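You operate a simulated robot arm through the tools that you are given. There is no shell and no other tool. Be economical: measure what you need, move in short steps, check, and stop when the job is done.

You are at the controls of a simulated two-armed robot. One attempt, no reset.

JOB
Hold the clock, wind it past FULL and slide its alarm on; turn the lamp to LOW, then off.

Only the result counts: the job must be done as asked and must still hold three seconds after the hand-in. Knocking over, shifting, dropping, spilling or breaking anything else fails it.

ROBOT AND FRAMES
Two 7-joint arms with two-finger parallel grippers on one trunk, on a base that drives. Base frame: it is fixed to the floor where the robot stands at the start and does not move with it; the origin is under the middle of the robot, x ahead of it, y to its left, z up. Lengths are in mm, angles in rad, forces in N, time in s.
The left shoulder is at the start at [70, 163, 1045], the right one opposite. With the tool pointing down near the work surface each hand reaches from about 340 to 860 mm from the robot's upright axis, wherever it stands, measured 20 degrees to its own side. Places, roughly: alarm slider [500, -100, 700]; reading lamp arm [700, -200, 1000]; reading lamp dial [700, -300, 600]; reading lamp shade [500, -200, 900]; reading lamp switch [700, -100, 600]; winding knob [500, -100, 700]. Payload 3.43 kg a hand.
The tool frame of a hand sits at the grasp point between the pads (the TCP): z along the fingers, y along the line on which they close. The tips reach 34 mm beyond it. The gripper opens to 128 mm. The fingers are 24 mm wide and 12 mm thick; the gripper's body (48 by 130 mm) begins 96 mm behind the TCP.
Orientation is that of the tool frame in the base frame, as a unit quaternion [x, y, z, w]. With the fingers straight down and closing along the base's y, the tool's x points along the base's -x, its y along +y and its z along -z.

CONTROLS
- The arms move only by the tool servo_tool. It takes "left_targets", "right_targets" or both (then of equal length, played together; a hand with none holds still); each is one flat list of numbers, 7 for each row, row after row: the turn, a rotation vector about the tool's x, y, z in rad, then the shift along the tool's x, y, z in cm, then the closure in counts, from 0 (fully open) to 255 (shut). In form: [wx, wy, wz, tx, ty, tz, gripper, wx, wy, wz, tx, ty, tz, gripper, ...]. A call has 1 to 20 rows; each row shifts and turns the commanded pose from where the row before left it, along the tool's axes as they then stand. A row lasts 0.2 s, in which the tool goes at most 50 mm and 0.15 rad; a call with a longer step from one row to the next is refused whole, and so is a gripper value outside its range. Where a pose cannot be reached the arm comes as near as it can. A force on the tool above 40 N (or 10 N above the force at the start of the call, whichever is more), or a blocked arm, ends the call early, and 0.2 s more pass. The fingers move at their own pace (about 153 mm/s each) and stop on an object; they squeeze with about 39 N. The grip force told is the motor's: it shows also when the fingers shut on nothing. Time passes only in rows, and 0.2 s behind the last, so rows that do not move let the fingers close. It gives the time, the measured TCP pose, the force on the tool (base axes), the opening and the grip force at its end, in the units of the frame above (readings bear some noise), with the torque about the TCP (base axes, N m) and any sound that the robot's microphone picked up.
- Cameras (640 x 400 px; columns grow to the right, rows downward): "scene" is now at [133.4, -33.4, 1268.5]; the picture's right is [-0.37, -0.93, 0.00], its down [-0.57, 0.23, -0.79] and it looks along [0.73, -0.29, -0.62] (base axes); focal length 249 px, centre (320, 200). "left" rides on the left gripper at [76, 11, -160] in its tool frame; the picture's right is [-0.15, 0.99, 0.00], its down [-0.88, -0.13, -0.46] and it looks along [-0.45, -0.07, 0.89] (tool axes); focal length 234 px, centre (320, 200). "right" rides on the right gripper at [76, -11, -160] in its tool frame; the picture's right is [0.15, 0.99, 0.00], its down [-0.88, 0.13, -0.46] and it looks along [-0.45, 0.07, 0.89] (tool axes); focal length 234 px, centre (320, 200). There is no depth. A picture from a camera that has moved, and an enlarged one, comes with that camera's place and axes in the base frame and with its lens.
- camera(camera): a new picture of that camera. No time passes.
- lift_body(by): slides the trunk up (or, below 0, down) by that many mm; the arms and the scene camera ride with it, the base frame stays. It gives what a move gives, with no picture.
- roll_base(legs): drives the robot by 1 to 6 legs, each [ahead, left, turn to the left] in mm, mm and rad, along the robot's own axes; the way and the turn of a leg run together, so that a leg with both is an arc; at most 1500 mm and 3.142 rad a leg. The arms and the cameras ride along, it lands a little off, and it stops where it bumps. It gives what a move gives.
- aim_head(pan, tilt): turns the head with the scene camera to pan (to the left, within 1.501 rad either way) and tilt (down, from -0.506 to 1.204), counted from straight ahead of the robot. It gives what a move gives.
- close_up(camera, box): a new picture of the part [left, top, right, bottom] of that camera's present view, enlarged. No time passes.
- finish_job(): hands the job in; it is judged then, once.

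Go step by step. Nothing tells you exact positions but the pictures and the camera data: compare them with the known pose of the tool, close in by small moves and look again before you grip or let go. The budget is 120 turns and 92 pictures, counting those below and the enlarged ones. Unless the task says otherwise, let go and move clear before handing in, and close with one line.

The tools are called after "Call:" as a command line: name --argument value ..., lists and objects as JSON in quotes. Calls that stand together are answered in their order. servo_tool: Moves the arms, as the interface text tells. Its arguments: {"type":"object","properties":{"left_targets":{"type":"array","items":{"type":"number"}},"right_targets":{"type":"array","items":{"type":"number"}}},"required":[]} The other tools are called the same way: lift_body (by) slides the trunk up or down; roll_base (legs) drives the base; aim_head (pan, tilt) turns the head that bears the scene camera; camera (camera) takes a picture; close_up (camera, box) takes an enlarged picture of a part of a camera's view; finish_job () hands the job in.

At the start:

```text
time: 0.0
left_tool_pos: [706.9, 131.9, 982.6]
left_ee_rot: [-0.001, 1.0, 0.0, 0.0]
left_ft_force: [0.4, 0.4, 0.1]
left_moment: [-0.02, -0.01, 0.0]
left_gripper_width: 128.1
left_finger_force: 0.0
right_tool_pos: [448.2, -400.8, 1012.2]
right_ee_rot: [0.0, 1.0, 0.001, 0.0]
right_ft_force: [-0.8, -0.3, -0.3]
right_moment: [-0.02, 0.03, 0.03]
right_gripper_width: 128.2
right_finger_force: 0.0
trunk travel left (down, up): [-525.0, 415.0]
robot x, y, heading: [-3.6, -1.5, 0.002]
head pan, tilt: [-0.377, 0.665]
```

scene: 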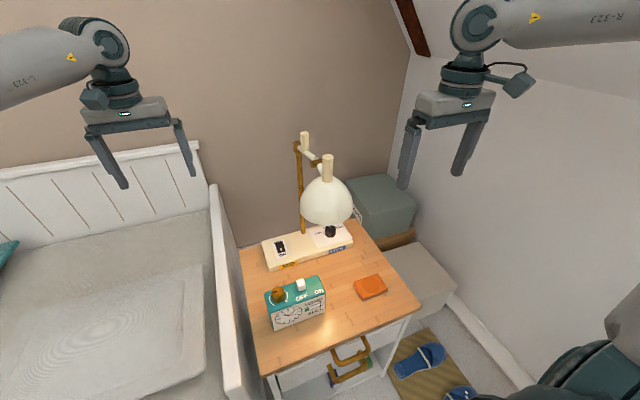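
right: 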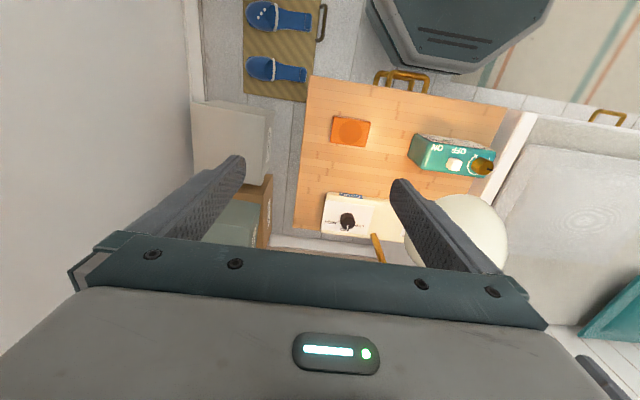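
left: 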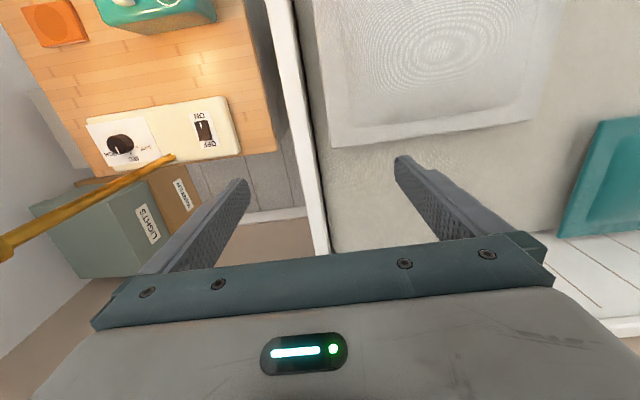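

I see a nightstand with a teal clock (knob and slider on its top), and a lamp base behind it with a rocker switch and a dial. First I take enlarged views to read the marks.

Call:
close_up --camera "scene" --box '[250, 265, 340, 335]'

Call:
close_up --camera "scene" --box '[250, 210, 370, 285]'

Call:
close_up --camera "right" --box '[300, 110, 520, 250]'

Call:
close_up --camera "left" --box '[70, 80, 260, 200]'

```text
5.71 times, centred on (295, 300) of scene
camera zoom: at [133.4, -33.4, 1268.5], right [-0.37, -0.93, 0.0], down [-0.57, 0.23, -0.79], along [0.73, -0.29, -0.62], focal length 1423 px, centre (463, -371)
```

zoom: 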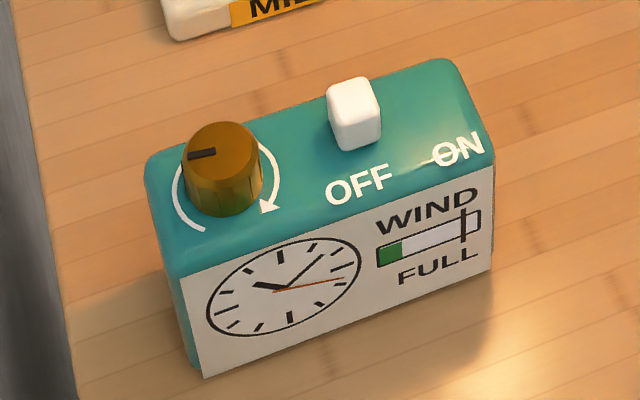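

```text
5.33 times, centred on (310, 248) of scene
camera zoom: at [133.4, -33.4, 1268.5], right [-0.37, -0.93, 0.0], down [-0.57, 0.23, -0.79], along [0.73, -0.29, -0.62], focal length 1328 px, centre (373, -53)
```

zoom: 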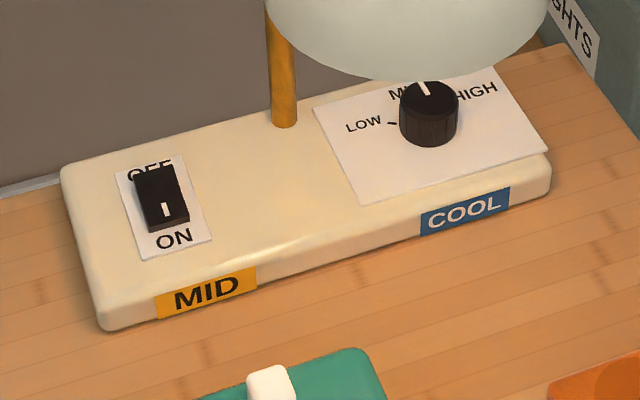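

```text
2.86 times, centred on (410, 180) of right
camera zoom: at [372.5, -412.2, 1171.6], right [-0.15, 0.99, 0.0], down [0.88, 0.13, 0.46], along [0.45, 0.07, -0.89], focal length 669 px, centre (63, 257)
```

zoom: 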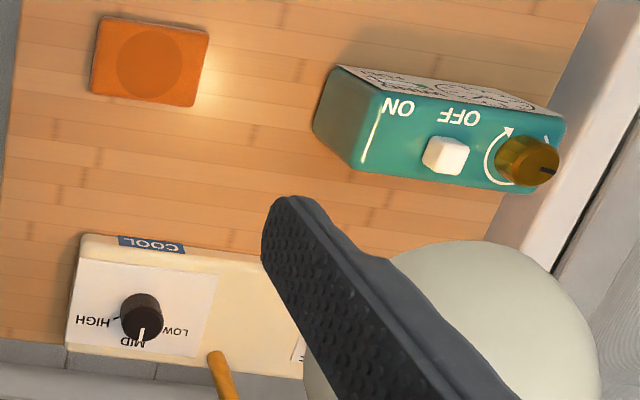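

```text
3.33 times, centred on (165, 140) of left
camera zoom: at [631.6, 142.8, 1141.2], right [0.15, 0.99, 0.0], down [0.88, -0.13, 0.46], along [0.45, -0.07, -0.89], focal length 781 px, centre (837, 400)
```

zoom: 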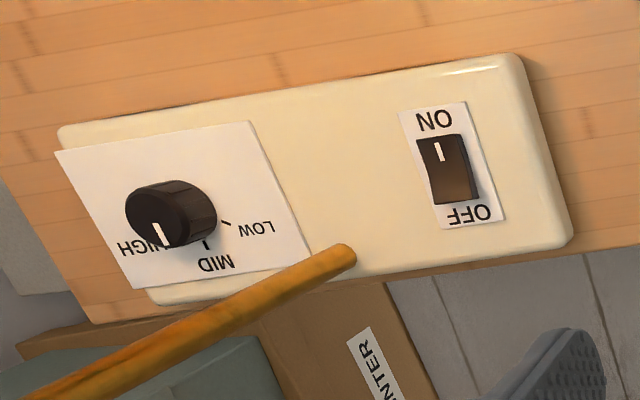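

The clock faces me with its knob near [483, -63] (top about z 728) and its slider near [487, -122]. The lamp shade hangs to the right, above the clock's right end. I plan to hold the clock's right end with the right hand, coming in low from the right, and to work the knob and slider from above with the left hand. First I move the left hand in to look, and turn the right wrist.

Call:
servo_tool --left_targets '[0, 0, 0, 2.3, -1.2, 0.5, 0, 0, 0, 0, 2.3, -1.2, 0.5, 0, 0, 0, 0, 2.3, -1.2, 0.5, 0, 0, 0, 0, 2.3, -1.2, 0.5, 0, 0, 0, 0, 2.3, -1.2, 0.5, 0, 0, 0, 0, 2.3, -1.2, 0.5, 0, 0, 0, 0, 2.3, -1.2, 0.5, 0, 0, 0, 0, 2.3, -1.2, 0.5, 0, 0, 0, 0, 2.3, -1.2, 0.5, 0, 0, 0, 0, 2.3, -1.2, 0.5, 0, 0, 0, 0, 2.3, -1.2, 0.5, 0]' --right_targets '[0, 0, 0.15, 0, 0, 0, 0, 0, 0, 0.15, 0, 0, 0, 0, 0, 0, 0.15, 0, 0, 0, 0, 0, 0, 0.15, 0, 0, 0, 0, 0, 0, 0.15, 0, 0, 0, 0, 0, 0, 0.15, 0, 0, 0, 0, 0, 0, 0.15, 0, 0, 0, 0, 0, 0, 0.15, 0, 0, 0, 0, 0, 0, 0.15, 0, 0, 0, 0, 0, 0, 0.15, 0, 0, 0, 0, 0, 0, 0.07, 0, 0, 0, 0]'

Call:
camera --camera "left"

Call:
camera --camera "right"

Call:
camera --camera "scene"

```text
time: 2.4
left_tool_pos: [453.4, -0.2, 926.5]
left_ee_rot: [0.0, 1.0, -0.001, 0.0]
left_ft_force: [-0.3, 0.1, -0.2]
left_moment: [0.05, 0.0, 0.05]
left_gripper_width: 128.3
left_finger_force: 0.1
right_tool_pos: [446.6, -401.5, 1012.3]
right_ee_rot: [0.708, 0.706, 0.001, 0.0]
right_ft_force: [-0.3, 0.1, 0.3]
right_moment: [0.04, 0.04, 0.0]
right_gripper_width: 128.1
right_finger_force: 0.0
trunk travel left (down, up): [-525.0, 415.0]
robot x, y, heading: [1.8, -0.2, -0.002]
head pan, tilt: [-0.377, 0.665]
```

```text
84 pictures are left
camera left: at [378.4, 9.9, 1086.1], right [0.14, 0.99, 0.0], down [0.88, -0.13, 0.46], along [0.45, -0.07, -0.89], focal length 234 px, centre (320, 200)
```

left: 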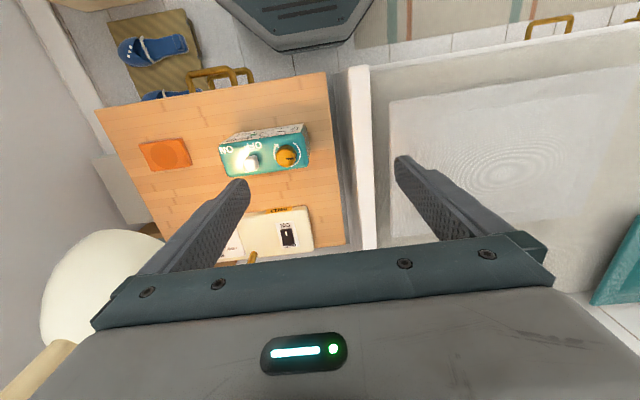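

```text
83 pictures are left
camera right: at [436.8, -325.5, 1171.8], right [0.99, 0.15, 0.0], down [0.13, -0.88, 0.45], along [0.07, -0.45, -0.89], focal length 234 px, centre (320, 200)
```

right: 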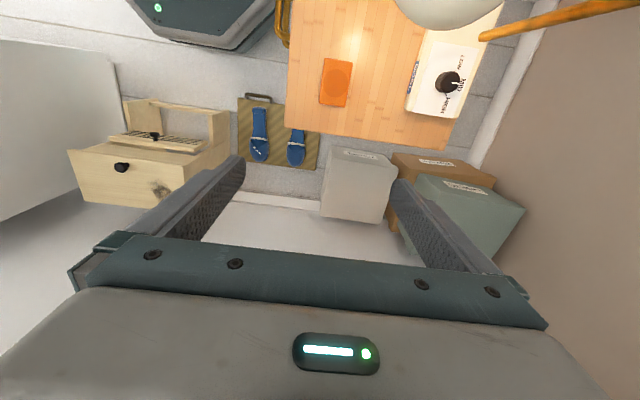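

```text
82 pictures are left
camera scene: at [133.2, -33.9, 1268.5], right [-0.37, -0.93, 0.0], down [-0.57, 0.23, -0.79], along [0.73, -0.29, -0.62], focal length 249 px, centre (320, 200)
```

scene: 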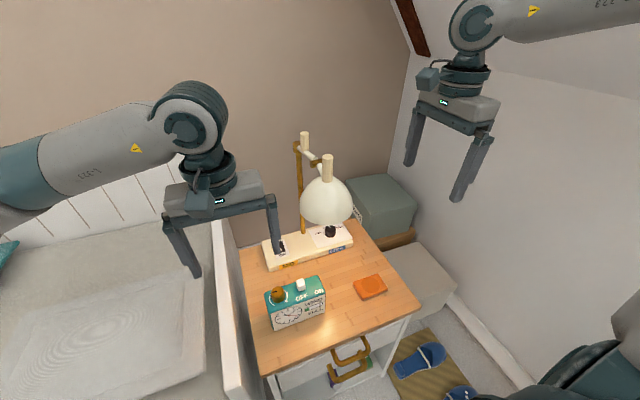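

The left camera agrees on the knob position. Next I tilt the right hand to point left and 30° below level, then lower it to the clock's right, clear of the shade.

Call:
servo_tool --right_targets '[0, 0.15, 0, 0, 0, 0, 0, 0, 0.15, 0, 0, 0, 0, 0, 0, 0.15, 0, 0, 0, 0, 0, 0, 0.15, 0, 0, 0, 0, 0, 0, 0.15, 0, 0, 0, 0, 0, 0, 0.15, 0, 0, 0, 0, 0, 0, 0.147, 0, 0, 0, 0, 0, 0, 0, 0, -3.64, 0.67, 2.1, 0, 0, 0, 0, -3.64, 0.67, 2.1, 0, 0, 0, 0, -3.64, 0.67, 2.1, 0, 0, 0, 0, -3.64, 0.67, 2.1, 0, 0, 0, 0, -3.64, 0.67, 2.1, 0, 0, 0, 0, -3.64, 0.67, 2.1, 0]'

```text
time: 5.2
left_tool_pos: [455.1, -0.2, 927.1]
left_ee_rot: [0.0, 1.0, -0.001, -0.001]
left_ft_force: [0.6, 0.1, -0.4]
left_moment: [0.0, 0.03, 0.01]
left_gripper_width: 128.1
left_finger_force: 0.1
right_tool_pos: [488.9, -401.7, 757.5]
right_ee_rot: [0.612, 0.613, 0.354, -0.353]
right_ft_force: [-0.1, -0.7, 0.1]
right_moment: [0.01, -0.03, 0.0]
right_gripper_width: 127.7
right_finger_force: 0.0
trunk travel left (down, up): [-525.0, 415.0]
robot x, y, heading: [2.6, 0.1, -0.003]
head pan, tilt: [-0.377, 0.665]
```

Call:
camera --camera "right"

Call:
camera --camera "scene"

```text
81 pictures are left
camera right: at [478.3, -502.1, 904.2], right [0.99, 0.07, 0.13], down [0.13, -0.83, -0.53], along [0.07, 0.55, -0.84], focal length 234 px, centre (320, 200)
```

right: 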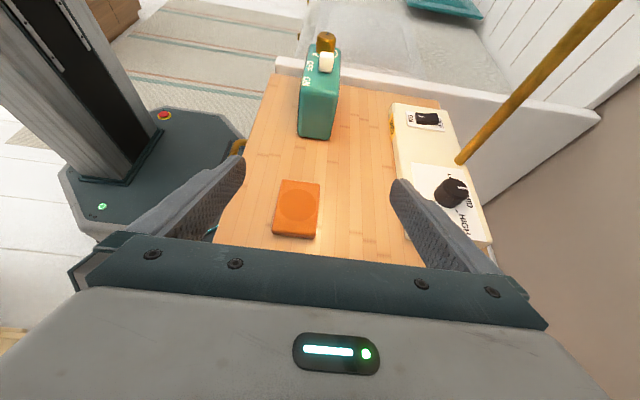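

```text
80 pictures are left
camera scene: at [134.5, -33.9, 1268.3], right [-0.37, -0.93, 0.0], down [-0.57, 0.23, -0.79], along [0.73, -0.29, -0.62], focal length 249 px, centre (320, 200)
```

scene: 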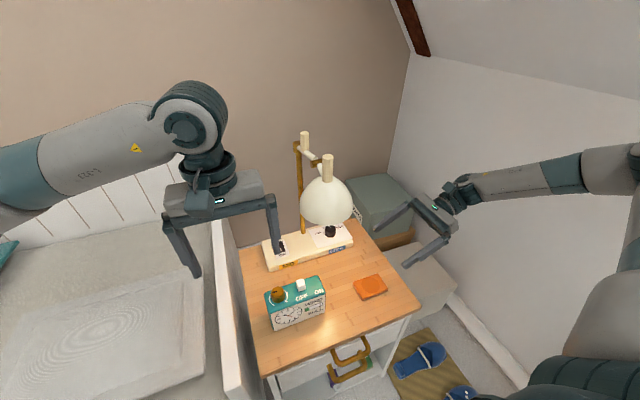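

The right hand is well aligned with the clock, whose body runs x 455–515 and whose right end is at y ≈ -172. I move in along the fingers with the gripper open, straddling the clock.

Call:
servo_tool --right_targets '[0, 0, 0, 0.5, -0.05, 3.79, 0, 0, 0, 0, 0.5, -0.05, 3.79, 0, 0, 0, 0, 0.5, -0.05, 3.79, 0, 0, 0, 0, 0.5, -0.05, 3.79, 0, 0, 0, 0, 0.5, -0.05, 3.79, 0, 0, 0, 0, 0.5, -0.05, 3.79, 0, 0, 0, 0, 0.5, -0.05, 3.79, 0]'

Call:
camera --camera "right"

Call:
camera --camera "scene"

```text
time: 6.8
left_tool_pos: [453.8, -1.2, 926.1]
left_ee_rot: [0.0, 1.0, 0.001, 0.002]
left_ft_force: [-0.4, 0.4, -0.2]
left_moment: [0.04, 0.0, 0.0]
left_gripper_width: 128.0
left_finger_force: 0.0
right_tool_pos: [483.2, -225.3, 713.0]
right_ee_rot: [0.612, 0.613, 0.354, -0.352]
right_ft_force: [-0.7, -0.2, 0.7]
right_moment: [0.0, -0.01, -0.01]
right_gripper_width: 127.9
right_finger_force: 0.0
right hand out of reach, approached as far as the arm can: row 4, 5, 6, 7
trunk travel left (down, up): [-525.0, 415.0]
robot x, y, heading: [-2.4, -2.1, -0.003]
head pan, tilt: [-0.377, 0.665]
```

```text
79 pictures are left
camera right: at [471.9, -325.6, 858.2], right [0.99, 0.07, 0.13], down [0.13, -0.84, -0.53], along [0.07, 0.54, -0.84], focal length 234 px, centre (320, 200)
```

right: 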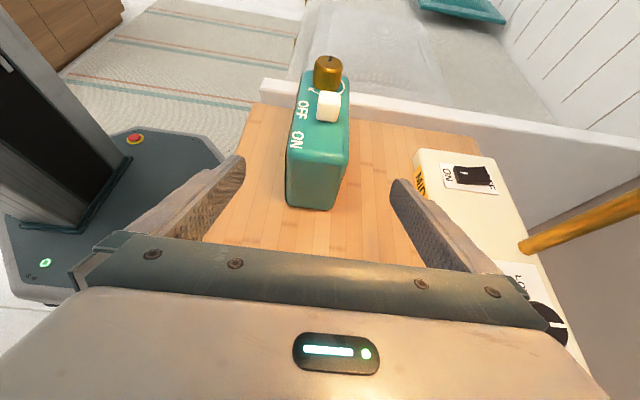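

```text
78 pictures are left
camera scene: at [132.1, -34.6, 1268.6], right [-0.37, -0.93, 0.0], down [-0.57, 0.23, -0.79], along [0.73, -0.29, -0.62], focal length 249 px, centre (320, 200)
```

scene: 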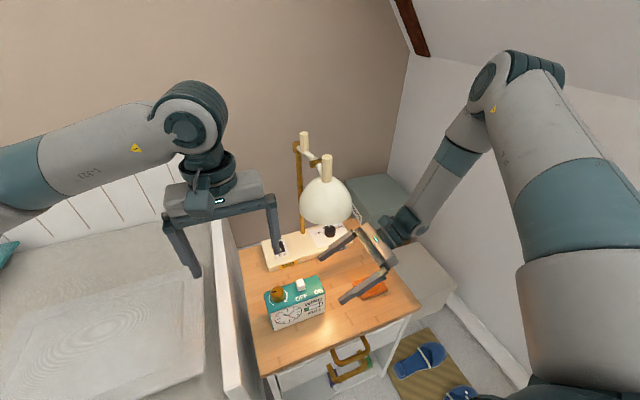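

The right arm ran out of reach because it is too folded up. I retreat a little and drive the base back 130 mm to give the arms room.

Call:
servo_tool --right_targets '[0, 0, 0, 0, 0, -3, 0, 0, 0, 0, 0, 0, -3, 0]'

Call:
roll_base --legs '[[-130, 0, 0]]'

```text
time: 7.4
left_tool_pos: [454.4, -0.1, 926.6]
left_ee_rot: [0.0, 1.0, 0.0, 0.0]
left_ft_force: [0.3, -0.3, -0.5]
left_moment: [0.03, -0.02, -0.01]
left_gripper_width: 128.0
left_finger_force: 0.1
right_tool_pos: [484.5, -276.7, 741.7]
right_ee_rot: [0.611, 0.614, 0.353, -0.354]
right_ft_force: [-0.6, 0.2, -0.3]
right_moment: [0.04, 0.02, 0.0]
right_gripper_width: 128.0
right_finger_force: 0.0
trunk travel left (down, up): [-525.0, 415.0]
robot x, y, heading: [-3.9, 1.3, -0.002]
head pan, tilt: [-0.377, 0.665]
```

```text
time: 8.7
left_tool_pos: [324.8, 0.1, 927.3]
left_ee_rot: [0.001, 1.0, 0.0, 0.0]
left_ft_force: [-0.7, 0.2, -0.2]
left_moment: [0.03, -0.01, -0.01]
left_gripper_width: 127.8
left_finger_force: 0.1
right_tool_pos: [352.9, -277.0, 741.9]
right_ee_rot: [0.612, 0.612, 0.354, -0.353]
right_ft_force: [0.0, 0.5, 0.4]
right_moment: [-0.03, 0.01, -0.03]
right_gripper_width: 128.2
right_finger_force: 0.0
trunk travel left (down, up): [-525.0, 415.0]
robot x, y, heading: [-132.3, -1.2, -0.001]
head pan, tilt: [-0.377, 0.665]
```

Call:
servo_tool --right_targets '[0, 0, 0, 0, 4.4, 0, 0, 0, 0, 0, 0, 4.4, 0, 0, 0, 0, 0, 0, 4.4, 0, 0, 0, 0, 0, -0.36, 0, 3.73, 0, 0, 0, 0, -0.36, 0, 3.73, 0, 0, 0, 0, -0.36, 0, 3.73, 0, 0, 0, 0, -0.36, 0, 3.73, 0]' --left_targets '[0, 0, 0, -2.26, -0.64, 0.39, 120, 0, 0, 0, -2.26, -0.64, 0.39, 120, 0, 0, 0, -2.26, -0.64, 0.39, 120, 0, 0, 0, -2.26, -0.64, 0.39, 120, 0, 0, 0, -2.26, -0.64, 0.39, 120, 0, 0, 0, -2.26, -0.64, 0.39, 120, 0, 0, 0, -2.26, -0.64, 0.39, 120]'

Call:
camera --camera "right"

Call:
camera --camera "scene"

Call:
camera --camera "left"

```text
time: 10.3
left_tool_pos: [483.6, -44.3, 899.6]
left_ee_rot: [-0.001, 1.0, 0.0, 0.0]
left_ft_force: [0.4, -0.3, 0.0]
left_moment: [0.0, 0.0, 0.0]
left_gripper_width: 67.8
left_finger_force: 0.1
right_tool_pos: [430.4, -171.2, 750.3]
right_ee_rot: [0.613, 0.613, 0.352, -0.352]
right_ft_force: [0.1, 0.3, -0.1]
right_moment: [0.01, 0.03, 0.01]
right_gripper_width: 128.0
right_finger_force: 0.1
right hand out of reach, approached as far as the arm can: row 3, 4, 5, 6, 7
trunk travel left (down, up): [-525.0, 415.0]
robot x, y, heading: [-127.2, 1.1, -0.001]
head pan, tilt: [-0.377, 0.665]
```

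```text
77 pictures are left
camera right: at [419.1, -271.2, 896.9], right [0.99, 0.07, 0.13], down [0.13, -0.84, -0.53], along [0.07, 0.54, -0.84], focal length 234 px, centre (320, 200)
```

right: 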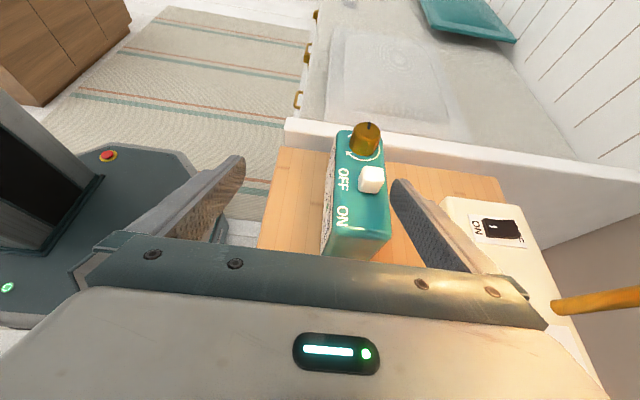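

```text
76 pictures are left
camera scene: at [3.3, -33.3, 1268.4], right [-0.37, -0.93, 0.0], down [-0.57, 0.23, -0.79], along [0.73, -0.29, -0.62], focal length 249 px, centre (320, 200)
```

scene: 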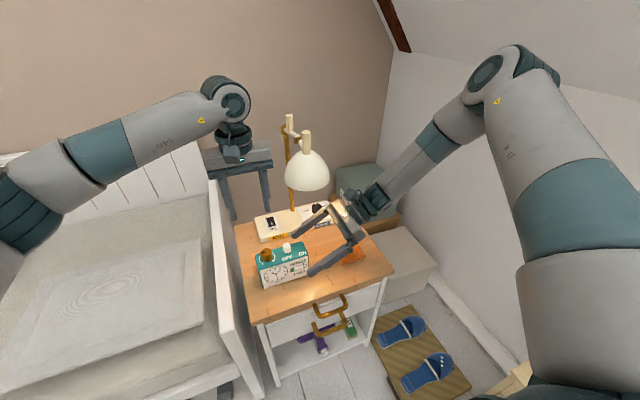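

```text
75 pictures are left
camera left: at [407.7, -34.2, 1058.9], right [0.15, 0.99, 0.0], down [0.88, -0.13, 0.46], along [0.45, -0.07, -0.89], focal length 234 px, centre (320, 200)
```

left: 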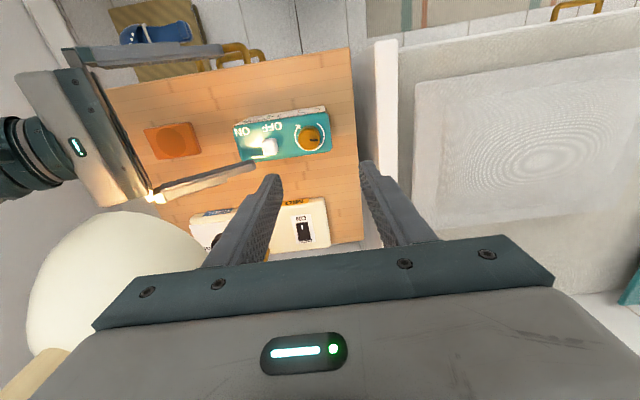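

The arm hits its limit pointing this far left. I retreat the right hand and shift the robot left and slightly ahead, so the clock lies further to the right arm's own side.

Call:
servo_tool --right_targets '[0, 0, 0, -2, 0, -3.46, 0, 0, 0, 0, -2, 0, -3.46, 0, 0, 0, 0, -2, 0, -3.46, 0, 0, 0, 0, -2, 0, -3.46, 0, 0, 0, 0, -2, 0, -3.46, 0, 0, 0, 0, -2, 0, -3.46, 0]'

Call:
roll_base --legs '[[90, 130, 0]]'

```text
time: 11.7
left_tool_pos: [483.2, -44.2, 898.7]
left_ee_rot: [0.0, 1.0, -0.002, 0.0]
left_ft_force: [-0.1, 0.2, -1.0]
left_moment: [-0.02, 0.0, 0.03]
left_gripper_width: 67.6
left_finger_force: 0.0
right_tool_pos: [433.6, -402.7, 752.7]
right_ee_rot: [0.614, 0.613, 0.354, -0.349]
right_ft_force: [0.0, -0.3, -0.1]
right_moment: [0.04, 0.0, 0.01]
right_gripper_width: 128.1
right_finger_force: 0.0
right hand out of reach, approached as far as the arm can: row 6
trunk travel left (down, up): [-525.0, 415.0]
robot x, y, heading: [-133.2, -0.3, -0.002]
head pan, tilt: [-0.377, 0.665]
```

```text
time: 13.1
left_tool_pos: [573.3, 86.6, 898.4]
left_ee_rot: [0.0, 1.0, 0.0, 0.0]
left_ft_force: [0.1, 0.7, 0.7]
left_moment: [-0.01, 0.04, 0.01]
left_gripper_width: 67.7
left_finger_force: 0.1
right_tool_pos: [523.0, -270.7, 753.4]
right_ee_rot: [0.614, 0.613, 0.354, -0.35]
right_ft_force: [-0.3, -0.3, 0.3]
right_moment: [0.04, 0.02, 0.04]
right_gripper_width: 128.0
right_finger_force: 0.1
trunk travel left (down, up): [-525.0, 415.0]
robot x, y, heading: [-43.5, 129.2, -0.001]
head pan, tilt: [-0.377, 0.665]
```

Call:
servo_tool --right_targets '[0, 0, 0, 0, -3.8, 0, 0, 0, 0, 0, -0.67, 0, 3.74, 0, 0, 0, 0, -0.67, 0, 3.74, 0, 0, 0, 0, -0.67, 0, 3.74, 0, 0, 0, 0, -0.67, 0, 3.74, 0]'

Call:
camera --camera "right"

Call:
camera --camera "scene"

```text
time: 14.3
left_tool_pos: [571.4, 86.5, 899.6]
left_ee_rot: [-0.001, 1.0, 0.001, -0.001]
left_ft_force: [-0.3, 0.4, 0.3]
left_moment: [0.01, 0.01, -0.01]
left_gripper_width: 67.6
left_finger_force: 0.0
right_tool_pos: [494.4, -204.4, 725.8]
right_ee_rot: [0.613, 0.613, 0.354, -0.35]
right_ft_force: [0.3, -0.2, -0.2]
right_moment: [-0.02, 0.02, 0.03]
right_gripper_width: 128.0
right_finger_force: 0.2
right hand out of reach, approached as far as the arm can: row 3, 4, 5
trunk travel left (down, up): [-525.0, 415.0]
robot x, y, heading: [-43.7, 131.8, -0.001]
head pan, tilt: [-0.377, 0.665]
```

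```text
74 pictures are left
camera right: at [482.5, -304.3, 872.0], right [0.99, 0.07, 0.13], down [0.13, -0.84, -0.53], along [0.07, 0.54, -0.84], focal length 234 px, centre (320, 200)
```

right: 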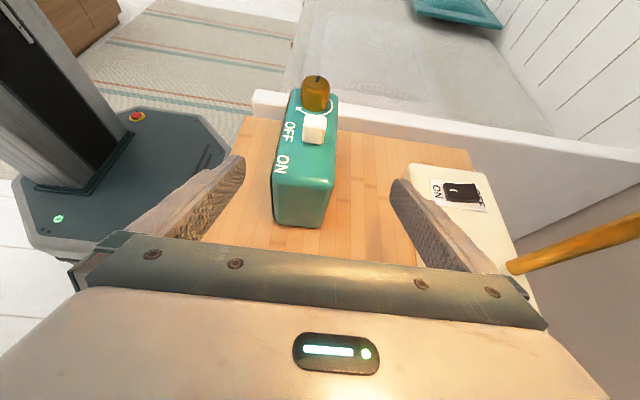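

```text
73 pictures are left
camera scene: at [92.6, 97.3, 1268.4], right [-0.37, -0.93, 0.0], down [-0.57, 0.23, -0.79], along [0.73, -0.29, -0.62], focal length 249 px, centre (320, 200)
```

scene: 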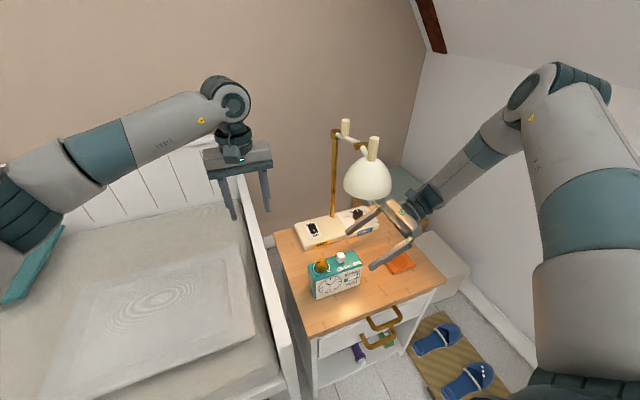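

The limit seems to be downward for this hand pose, so I lower the trunk: raise the right hand slightly, then slide the trunk down 130 mm.

Call:
servo_tool --right_targets '[0, 0, 0, 2.1, -0.45, -2.37, 0, 0, 0, 0, 2.1, -0.45, -2.37, 0]'

Call:
lift_body --by -130

```text
time: 14.9
left_tool_pos: [572.7, 85.3, 900.5]
left_ee_rot: [0.0, 1.0, 0.0, 0.0]
left_ft_force: [-0.2, 0.1, 0.2]
left_moment: [0.01, 0.01, 0.03]
left_gripper_width: 67.8
left_finger_force: 0.0
right_tool_pos: [484.4, -224.2, 786.8]
right_ee_rot: [0.613, 0.613, 0.355, -0.351]
right_ft_force: [-0.6, -0.5, 0.7]
right_moment: [-0.01, -0.01, 0.01]
right_gripper_width: 128.1
right_finger_force: 0.1
trunk travel left (down, up): [-525.0, 415.0]
robot x, y, heading: [-40.2, 129.0, -0.001]
head pan, tilt: [-0.377, 0.665]
```

```text
time: 16.5
left_tool_pos: [572.5, 85.2, 770.7]
left_ee_rot: [-0.001, 1.0, 0.0, 0.0]
left_ft_force: [0.3, -0.6, 0.0]
left_moment: [0.02, -0.04, 0.01]
left_gripper_width: 67.6
left_finger_force: 0.1
right_tool_pos: [483.2, -224.0, 656.4]
right_ee_rot: [0.613, 0.613, 0.355, -0.351]
right_ft_force: [-1.2, -1.0, 0.1]
right_moment: [-0.03, -0.02, -0.01]
right_gripper_width: 128.0
right_finger_force: 0.0
trunk travel left (down, up): [-395.0, 545.0]
robot x, y, heading: [-40.6, 131.6, 0.002]
head pan, tilt: [-0.377, 0.665]
```

Call:
servo_tool --right_targets '[0, 0, 0, 1.1, 0.1, 1.93, 0, 0, 0, 0, 1.1, 0.1, 1.93, 0, 0, 0, 0, 1.1, 0, 1.93, 0]'

Call:
camera --camera "right"

Call:
camera --camera "scene"

```text
time: 17.3
left_tool_pos: [572.2, 85.7, 769.4]
left_ee_rot: [0.0, 1.0, 0.0, 0.0]
left_ft_force: [-0.1, 0.4, -0.4]
left_moment: [-0.02, 0.0, 0.02]
left_gripper_width: 67.4
left_finger_force: 0.1
right_tool_pos: [486.6, -158.3, 656.0]
right_ee_rot: [0.613, 0.613, 0.355, -0.35]
right_ft_force: [0.0, -0.4, 0.0]
right_moment: [0.01, -0.02, 0.01]
right_gripper_width: 128.0
right_finger_force: 0.1
trunk travel left (down, up): [-395.0, 545.0]
robot x, y, heading: [-41.4, 129.7, 0.001]
head pan, tilt: [-0.377, 0.665]
```

```text
72 pictures are left
camera right: at [474.3, -256.7, 802.1], right [0.99, 0.07, 0.13], down [0.13, -0.84, -0.53], along [0.07, 0.54, -0.84], focal length 234 px, centre (320, 200)
```

right: 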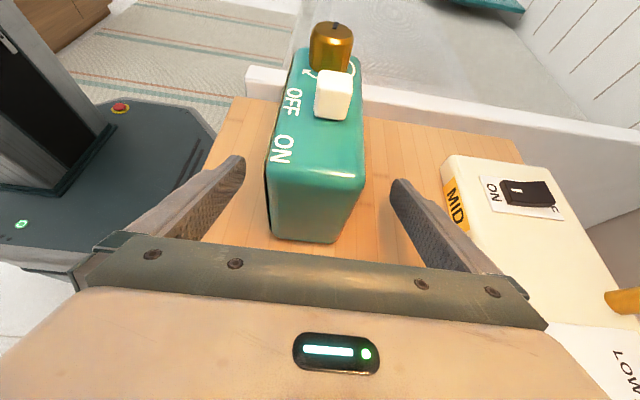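

```text
71 pictures are left
camera scene: at [92.6, 97.1, 1138.5], right [-0.37, -0.93, 0.0], down [-0.57, 0.23, -0.79], along [0.73, -0.29, -0.62], focal length 249 px, centre (320, 200)
```

scene: 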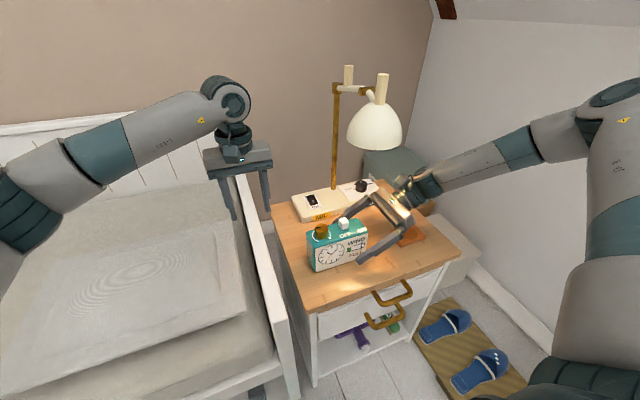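

Reach is fine now. To keep the gauge visible, I lower the fingers about 20 mm before gripping.

Call:
servo_tool --right_targets '[0, 0, 0, -1.5, -0.15, 1.8, 0, 0, 0, 0, 0, 0, 0, 100, 0, 0, 0, 0, 0, 0, 100]'

Call:
camera --camera "right"

Call:
close_up --camera "scene" --box '[280, 200, 420, 290]'

```text
time: 18.1
left_tool_pos: [572.7, 86.0, 769.3]
left_ee_rot: [0.0, 1.0, 0.001, 0.0]
left_ft_force: [0.1, 0.0, 0.8]
left_moment: [-0.01, -0.04, 0.01]
left_gripper_width: 67.7
left_finger_force: 0.2
right_tool_pos: [485.6, -149.6, 634.8]
right_ee_rot: [0.613, 0.613, 0.354, -0.351]
right_ft_force: [-0.4, -0.1, 0.9]
right_moment: [-0.02, -0.01, 0.0]
right_gripper_width: 78.0
right_finger_force: 0.0
trunk travel left (down, up): [-395.0, 545.0]
robot x, y, heading: [-41.9, 130.9, -0.0]
head pan, tilt: [-0.377, 0.665]
```

```text
70 pictures are left
camera right: at [472.6, -248.8, 780.0], right [0.99, 0.07, 0.13], down [0.13, -0.84, -0.53], along [0.07, 0.54, -0.84], focal length 234 px, centre (320, 200)
```

right: 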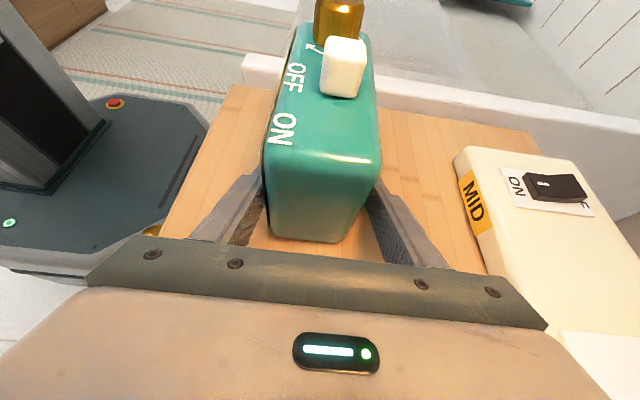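

```text
4.44 times, centred on (350, 245) of scene
camera zoom: at [92.7, 97.0, 1138.4], right [-0.37, -0.93, 0.0], down [-0.57, 0.23, -0.79], along [0.73, -0.29, -0.62], focal length 1107 px, centre (187, 0)
```

zoom: 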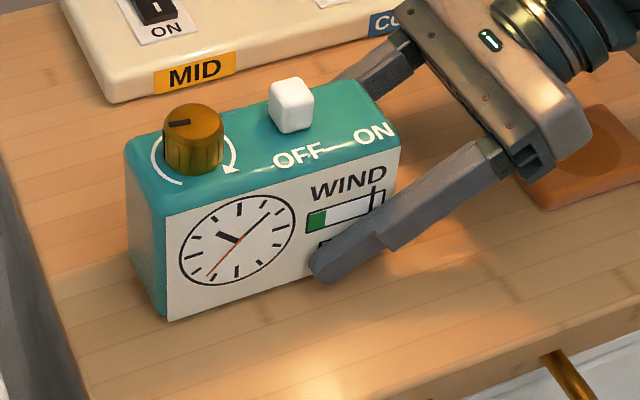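

The fingers straddle the clock's lower right end and the gauge stays visible. I close the right gripper.

Call:
servo_tool --right_targets '[0, 0, 0, 0, 0, 0, 150, 0, 0, 0, 0, 0, 0, 200, 0, 0, 0, 0, 0, 0, 255]' --left_targets '[0, 0, 0, 2, -2, 0, 120, 0, 0, 0, 2.0, -2, 0, 120, 0, 0, 0, 2, -2, 0, 120]'

Call:
close_up --camera "scene" --box '[280, 200, 420, 290]'

Call:
camera --camera "left"

```text
time: 18.9
left_tool_pos: [511.7, 24.7, 770.3]
left_ee_rot: [0.0, 1.0, 0.0, 0.001]
left_ft_force: [-0.7, -0.1, 0.2]
left_moment: [0.0, 0.02, -0.03]
left_gripper_width: 67.9
left_finger_force: 0.0
right_tool_pos: [483.5, -149.3, 635.4]
right_ee_rot: [0.613, 0.613, 0.354, -0.351]
right_ft_force: [-1.0, -1.5, 1.6]
right_moment: [-0.38, 0.19, 0.06]
right_gripper_width: 62.0
right_finger_force: 39.6
trunk travel left (down, up): [-395.0, 545.0]
robot x, y, heading: [-40.2, 128.8, 0.001]
head pan, tilt: [-0.377, 0.665]
```

```text
4.44 times, centred on (350, 245) of scene
camera zoom: at [92.3, 96.7, 1138.5], right [-0.37, -0.93, 0.0], down [-0.57, 0.23, -0.79], along [0.73, -0.29, -0.62], focal length 1107 px, centre (187, 0)
```

zoom: 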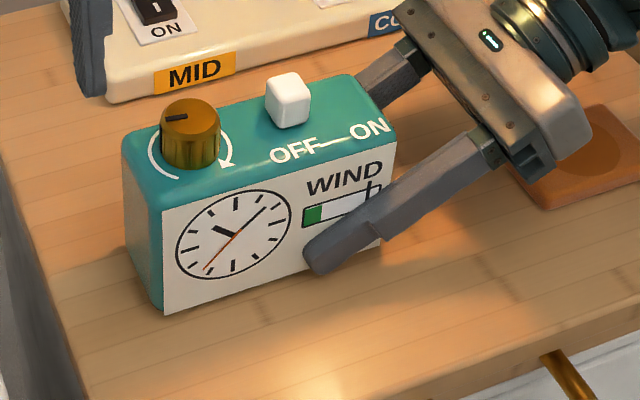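

```text
67 pictures are left
camera left: at [436.6, 35.8, 929.4], right [0.15, 0.99, 0.0], down [0.88, -0.13, 0.46], along [0.45, -0.07, -0.89], focal length 234 px, centre (320, 200)
```

left: 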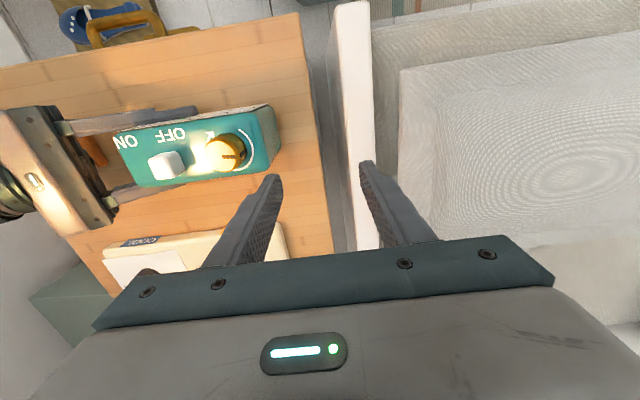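

Call:
servo_tool --left_targets '[0, 0, 0, 0.9, -2.8, -0.3, 120, 0, 0, 0, 0.9, -2.8, -0.3, 120, 0, 0, 0, 1.0, -2.7, -0.3, 120]'

Call:
camera --camera "left"

Call:
camera --camera "scene"

Call:
camera --camera "right"

```text
time: 19.7
left_tool_pos: [484.3, -57.2, 778.0]
left_ee_rot: [-0.001, 1.0, 0.0, 0.0]
left_ft_force: [-0.4, -0.5, 0.3]
left_moment: [0.01, 0.01, 0.01]
left_gripper_width: 67.8
left_finger_force: 0.0
right_tool_pos: [484.1, -149.2, 634.5]
right_ee_rot: [0.614, 0.612, 0.355, -0.35]
right_ft_force: [0.2, -2.1, 2.5]
right_moment: [-0.4, 0.16, 0.09]
right_gripper_width: 62.0
right_finger_force: 39.5
trunk travel left (down, up): [-395.0, 545.0]
robot x, y, heading: [-40.1, 130.1, 0.001]
head pan, tilt: [-0.377, 0.665]
```

```text
66 pictures are left
camera left: at [408.4, -47.6, 938.0], right [0.15, 0.99, 0.0], down [0.88, -0.13, 0.46], along [0.45, -0.07, -0.89], focal length 234 px, centre (320, 200)
```

left: 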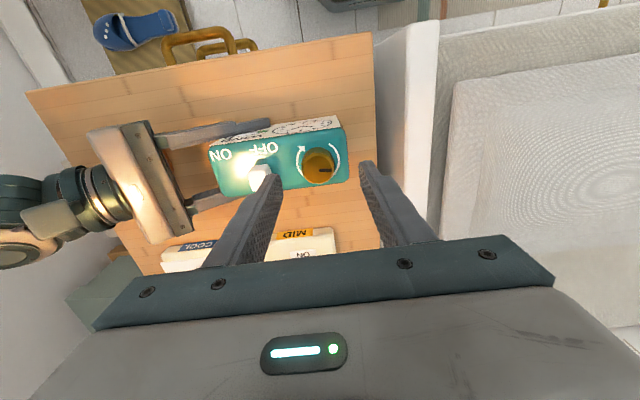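

```text
65 pictures are left
camera scene: at [92.2, 96.6, 1138.5], right [-0.37, -0.93, 0.0], down [-0.57, 0.23, -0.79], along [0.73, -0.29, -0.62], focal length 249 px, centre (320, 200)
```

scene: 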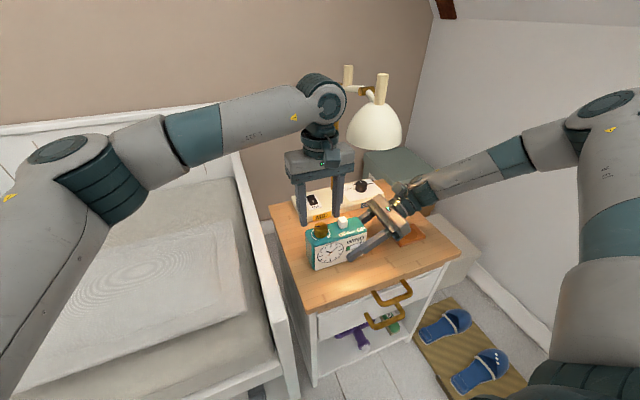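

```text
64 pictures are left
camera right: at [472.4, -249.1, 780.2], right [0.99, 0.07, 0.13], down [0.13, -0.84, -0.53], along [0.07, 0.54, -0.84], focal length 234 px, centre (320, 200)
```

right: 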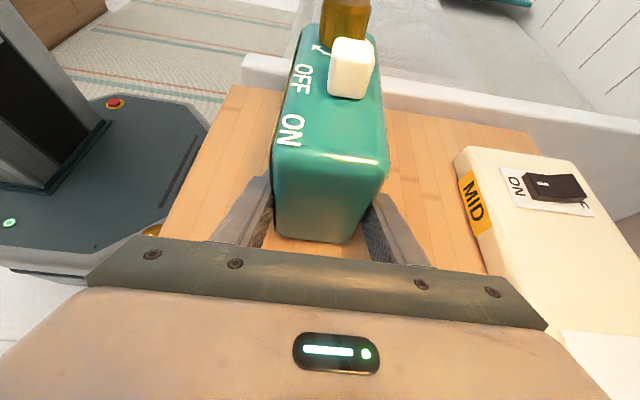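

Call:
close_up --camera "left" --box '[200, 100, 380, 215]'

Call:
close_up --camera "scene" --box '[275, 170, 395, 280]'

```text
3.48 times, centred on (290, 158) of left
camera zoom: at [408.4, -47.6, 938.0], right [0.15, 0.99, 0.0], down [0.88, -0.13, 0.46], along [0.45, -0.07, -0.89], focal length 814 px, centre (424, 348)
```

zoom: 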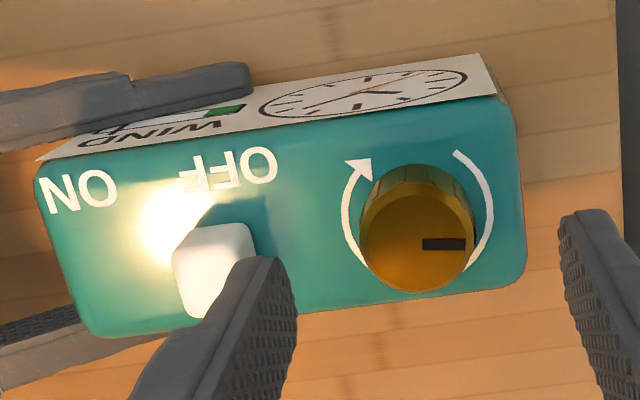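

```text
3.64 times, centred on (335, 225) of scene
camera zoom: at [92.2, 96.6, 1138.5], right [-0.37, -0.93, 0.0], down [-0.57, 0.23, -0.79], along [0.73, -0.29, -0.62], focal length 905 px, centre (266, 109)
```

zoom: 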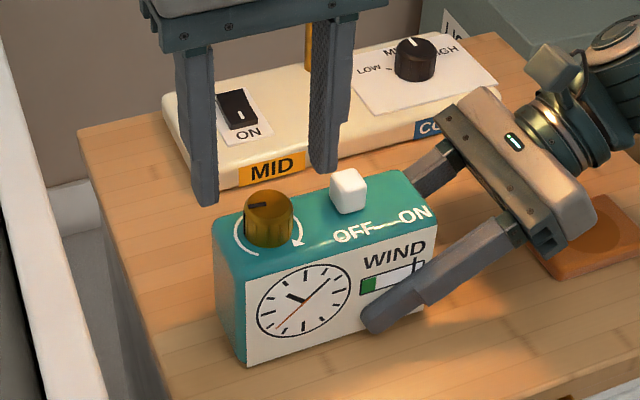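

The knob centre is within 2 mm of the tool axis. I lower the hand around it and close.

Call:
servo_tool --left_targets '[0, 0, 0, 0, -0.1, 1.5, 150, 0, 0, 0, 0, -0.1, 1.5, 150, 0, 0, 0, 0, 0, 1.5, 150, 0, 0, 0, 0, 0, 0, 200, 0, 0, 0, 0, 0, 0, 255, 0, 0, 0, 0, 0, 0, 255]'

Call:
close_up --camera "scene" --box '[275, 170, 395, 280]'

```text
time: 21.1
left_tool_pos: [483.9, -59.5, 734.7]
left_ee_rot: [-0.001, 1.0, -0.001, 0.0]
left_ft_force: [1.9, -9.2, 7.5]
left_moment: [-0.21, -0.2, 0.02]
left_gripper_width: 31.0
left_finger_force: 39.3
right_tool_pos: [484.9, -149.3, 635.1]
right_ee_rot: [0.613, 0.613, 0.354, -0.351]
right_ft_force: [1.1, 9.8, -0.4]
right_moment: [-0.64, 0.22, -0.21]
right_gripper_width: 61.8
right_finger_force: 39.3
trunk travel left (down, up): [-395.0, 545.0]
robot x, y, heading: [-39.1, 130.5, 0.0]
head pan, tilt: [-0.377, 0.665]
```

```text
3.64 times, centred on (335, 225) of scene
camera zoom: at [92.4, 97.0, 1138.5], right [-0.37, -0.93, 0.0], down [-0.57, 0.23, -0.79], along [0.73, -0.29, -0.62], focal length 905 px, centre (266, 109)
```

zoom: 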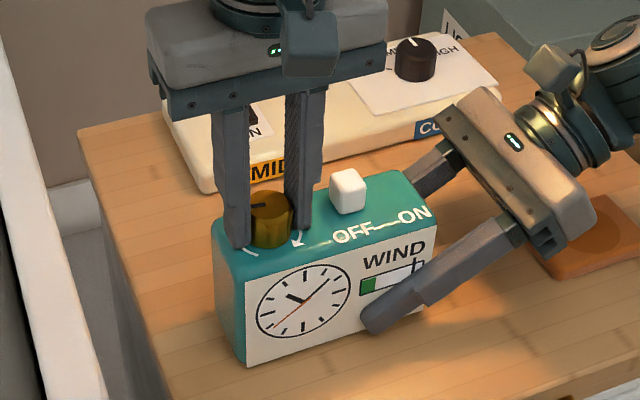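

Gripped the knob (31 mm). I turn it clockwise about 1.5 rad and watch the gauge.

Call:
servo_tool --left_targets '[0, 0, 0.1, 0, -0.1, 0, 255, 0, 0, 0.15, 0, 0, 0, 255, 0, 0, 0.15, 0, 0, 0, 255, 0, 0, 0.15, 0, 0, 0, 255, 0, 0, 0.15, 0, 0, 0, 255, 0, 0, 0.15, 0, 0, 0, 255, 0, 0, 0.15, 0, 0, 0, 255, 0, 0, 0.15, 0, 0, 0, 255, 0, 0, 0.15, 0, 0, 0, 255, 0, 0, 0.15, 0, 0, 0, 255, 0, 0, 0.15, 0, 0, 0, 255]'

Call:
close_up --camera "scene" --box '[275, 170, 395, 280]'

```text
time: 23.5
left_tool_pos: [484.5, -59.5, 733.8]
left_ee_rot: [0.645, 0.765, 0.0, 0.0]
left_ft_force: [-2.8, 9.0, 10.1]
left_moment: [0.23, -0.16, -0.08]
left_gripper_width: 31.0
left_finger_force: 39.1
left hand out of reach, approached as far as the arm can: row 11
right_tool_pos: [484.5, -148.9, 634.4]
right_ee_rot: [0.613, 0.613, 0.354, -0.35]
right_ft_force: [0.9, -5.7, 0.1]
right_moment: [0.87, 0.79, -0.08]
right_gripper_width: 61.7
right_finger_force: 39.1
trunk travel left (down, up): [-395.0, 545.0]
robot x, y, heading: [-38.2, 132.5, 0.002]
head pan, tilt: [-0.377, 0.665]
```

```text
3.64 times, centred on (335, 225) of scene
camera zoom: at [92.0, 97.4, 1138.5], right [-0.37, -0.93, 0.0], down [-0.57, 0.23, -0.79], along [0.73, -0.29, -0.62], focal length 905 px, centre (266, 109)
```

zoom: 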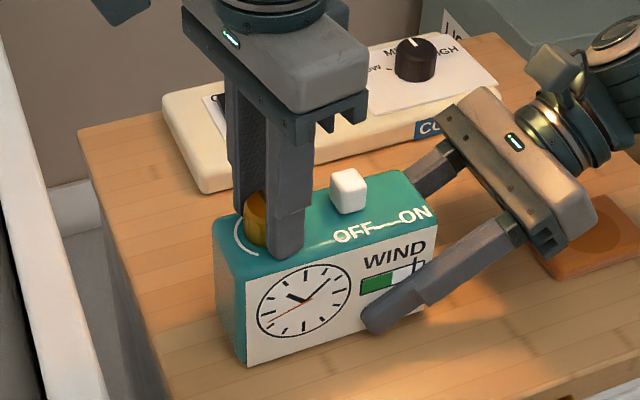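

The gauge rose from about 0.2 to 0.5, with the FULL mark near 0.83. I release, turn the wrist back and check that the gauge holds.

Call:
servo_tool --left_targets '[0, 0, 0, 0, 0, 0, 155, 0, 0, 0, 0, 0, 0, 155, 0, 0, -0.15, 0, 0, 0, 155, 0, 0, -0.15, 0, 0, 0, 155, 0, 0, -0.15, 0, 0, 0, 155, 0, 0, -0.15, 0, 0, 0, 155, 0, 0, -0.15, 0, 0, 0, 155, 0, 0, -0.15, 0, 0, 0, 155, 0, 0, -0.15, 0, 0, 0, 155, 0, 0, -0.15, 0, 0, 0, 155, 0, 0, -0.15, 0, 0, 0, 155, 0, 0, -0.15, 0, 0, 0, 155, 0, 0, -0.15, 0, 0, 0, 155, 0, 0, -0.15, 0, 0, 0, 155]'

Call:
close_up --camera "scene" --box '[275, 170, 395, 280]'

```text
time: 26.5
left_tool_pos: [484.6, -60.8, 734.2]
left_ee_rot: [-0.2, 0.98, 0.0, 0.0]
left_ft_force: [1.7, 1.3, 7.4]
left_moment: [0.1, -0.04, -0.17]
left_gripper_width: 50.1
left_finger_force: 0.0
right_tool_pos: [484.5, -149.8, 635.4]
right_ee_rot: [0.613, 0.613, 0.355, -0.351]
right_ft_force: [0.2, 1.8, -1.5]
right_moment: [-0.14, 0.08, 0.08]
right_gripper_width: 61.7
right_finger_force: 39.1
trunk travel left (down, up): [-395.0, 545.0]
robot x, y, heading: [-42.5, 127.6, -0.001]
head pan, tilt: [-0.377, 0.665]
```

```text
3.64 times, centred on (335, 225) of scene
camera zoom: at [92.4, 97.2, 1138.5], right [-0.37, -0.93, 0.0], down [-0.57, 0.23, -0.79], along [0.73, -0.29, -0.62], focal length 905 px, centre (266, 109)
```

zoom: 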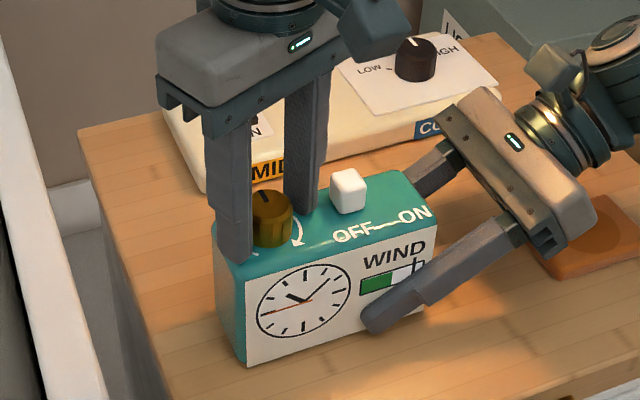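

The gauge holds on release. I grip again and turn another 1.8 rad.

Call:
servo_tool --left_targets '[0, 0, 0, 0, 0, -0.2, 200, 0, 0, 0, 0, 0, 0, 255, 0, 0, 0, 0, 0, 0, 255, 0, 0, 0.15, 0, 0, 0, 255, 0, 0, 0.15, 0, 0, 0, 255, 0, 0, 0.15, 0, 0, 0, 255, 0, 0, 0.15, 0, 0, 0, 255, 0, 0, 0.15, 0, 0, 0, 255, 0, 0, 0.15, 0, 0, 0, 255, 0, 0, 0.15, 0, 0, 0, 255, 0, 0, 0.15, 0, 0, 0, 255, 0, 0, 0.15, 0, 0, 0, 255, 0, 0, 0.15, 0, 0, 0, 255, 0, 0, 0.15, 0, 0, 0, 255, 0, 0, 0.1, 0, 0, 0, 255]'

Call:
close_up --camera "scene" --box '[315, 220, 375, 260]'

```text
time: 29.7
left_tool_pos: [484.4, -59.7, 735.9]
left_ee_rot: [0.625, 0.781, -0.001, 0.0]
left_ft_force: [-0.2, 6.9, -16.3]
left_moment: [1.02, -0.17, 0.01]
left_gripper_width: 31.0
left_finger_force: 38.6
right_tool_pos: [484.4, -148.9, 634.1]
right_ee_rot: [0.614, 0.612, 0.354, -0.35]
right_ft_force: [1.4, -6.4, 17.5]
right_moment: [1.16, 0.3, -0.09]
right_gripper_width: 61.7
right_finger_force: 39.2
trunk travel left (down, up): [-395.0, 545.0]
robot x, y, heading: [-39.7, 129.2, -0.0]
head pan, tilt: [-0.377, 0.665]
```

```text
10.00 times, centred on (345, 240) of scene
camera zoom: at [92.7, 96.9, 1138.4], right [-0.37, -0.93, 0.0], down [-0.57, 0.23, -0.79], along [0.73, -0.29, -0.62], focal length 2490 px, centre (70, -200)
```

zoom: 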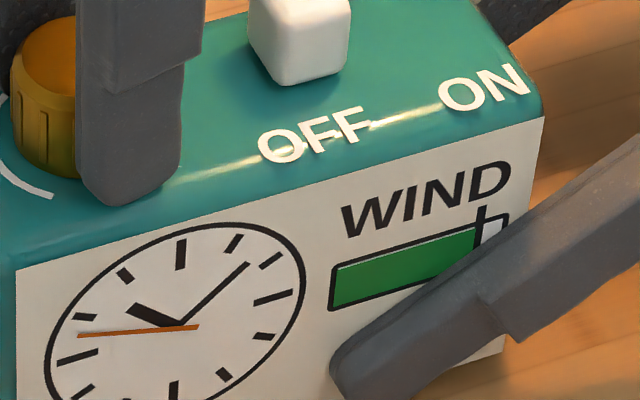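

The fill is right at the FULL mark. I regrip and add 0.4 rad to go clearly past it.

Call:
servo_tool --left_targets '[0, 0, 0, 0, 0, 0, 155, 0, 0, 0, 0, 0, 0, 155, 0, 0, -0.15, 0, 0, 0, 155, 0, 0, -0.15, 0, 0, 0, 155, 0, 0, -0.15, 0, 0, 0, 155, 0, 0, -0.15, 0, 0, 0, 155, 0, 0, -0.15, 0, 0, 0, 155, 0, 0, 0, 0, 0, 0, 200, 0, 0, 0, 0, 0, 0, 255, 0, 0, 0, 0, 0, 0, 255, 0, 0, 0.15, 0, 0, 0, 255, 0, 0, 0.15, 0, 0, 0, 255, 0, 0, 0.1, 0, 0, 0, 255]'

Call:
close_up --camera "scene" --box '[315, 220, 375, 260]'

```text
time: 32.5
left_tool_pos: [485.3, -60.3, 736.0]
left_ee_rot: [0.48, 0.877, 0.0, 0.001]
left_ft_force: [-1.0, -2.0, 0.2]
left_moment: [0.97, 0.35, 0.0]
left_gripper_width: 30.5
left_finger_force: 39.6
right_tool_pos: [484.2, -149.0, 633.7]
right_ee_rot: [0.614, 0.612, 0.356, -0.349]
right_ft_force: [0.2, 3.0, 3.2]
right_moment: [-1.12, -0.12, -0.15]
right_gripper_width: 61.8
right_finger_force: 38.7
trunk travel left (down, up): [-395.0, 545.0]
robot x, y, heading: [-40.8, 132.0, -0.001]
head pan, tilt: [-0.377, 0.665]
```

```text
10.00 times, centred on (345, 240) of scene
camera zoom: at [92.4, 97.1, 1138.4], right [-0.37, -0.93, 0.0], down [-0.57, 0.23, -0.79], along [0.73, -0.29, -0.62], focal length 2490 px, centre (70, -200)
```

zoom: 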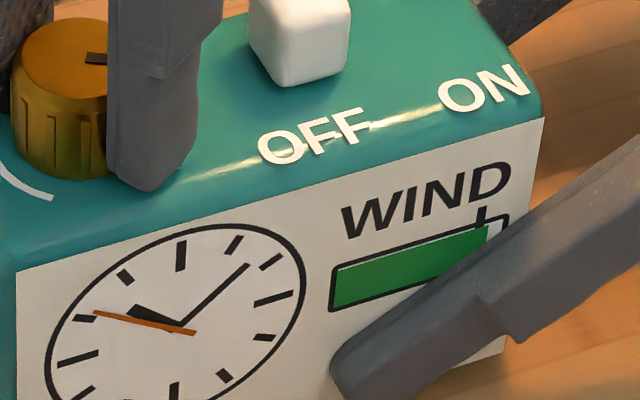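

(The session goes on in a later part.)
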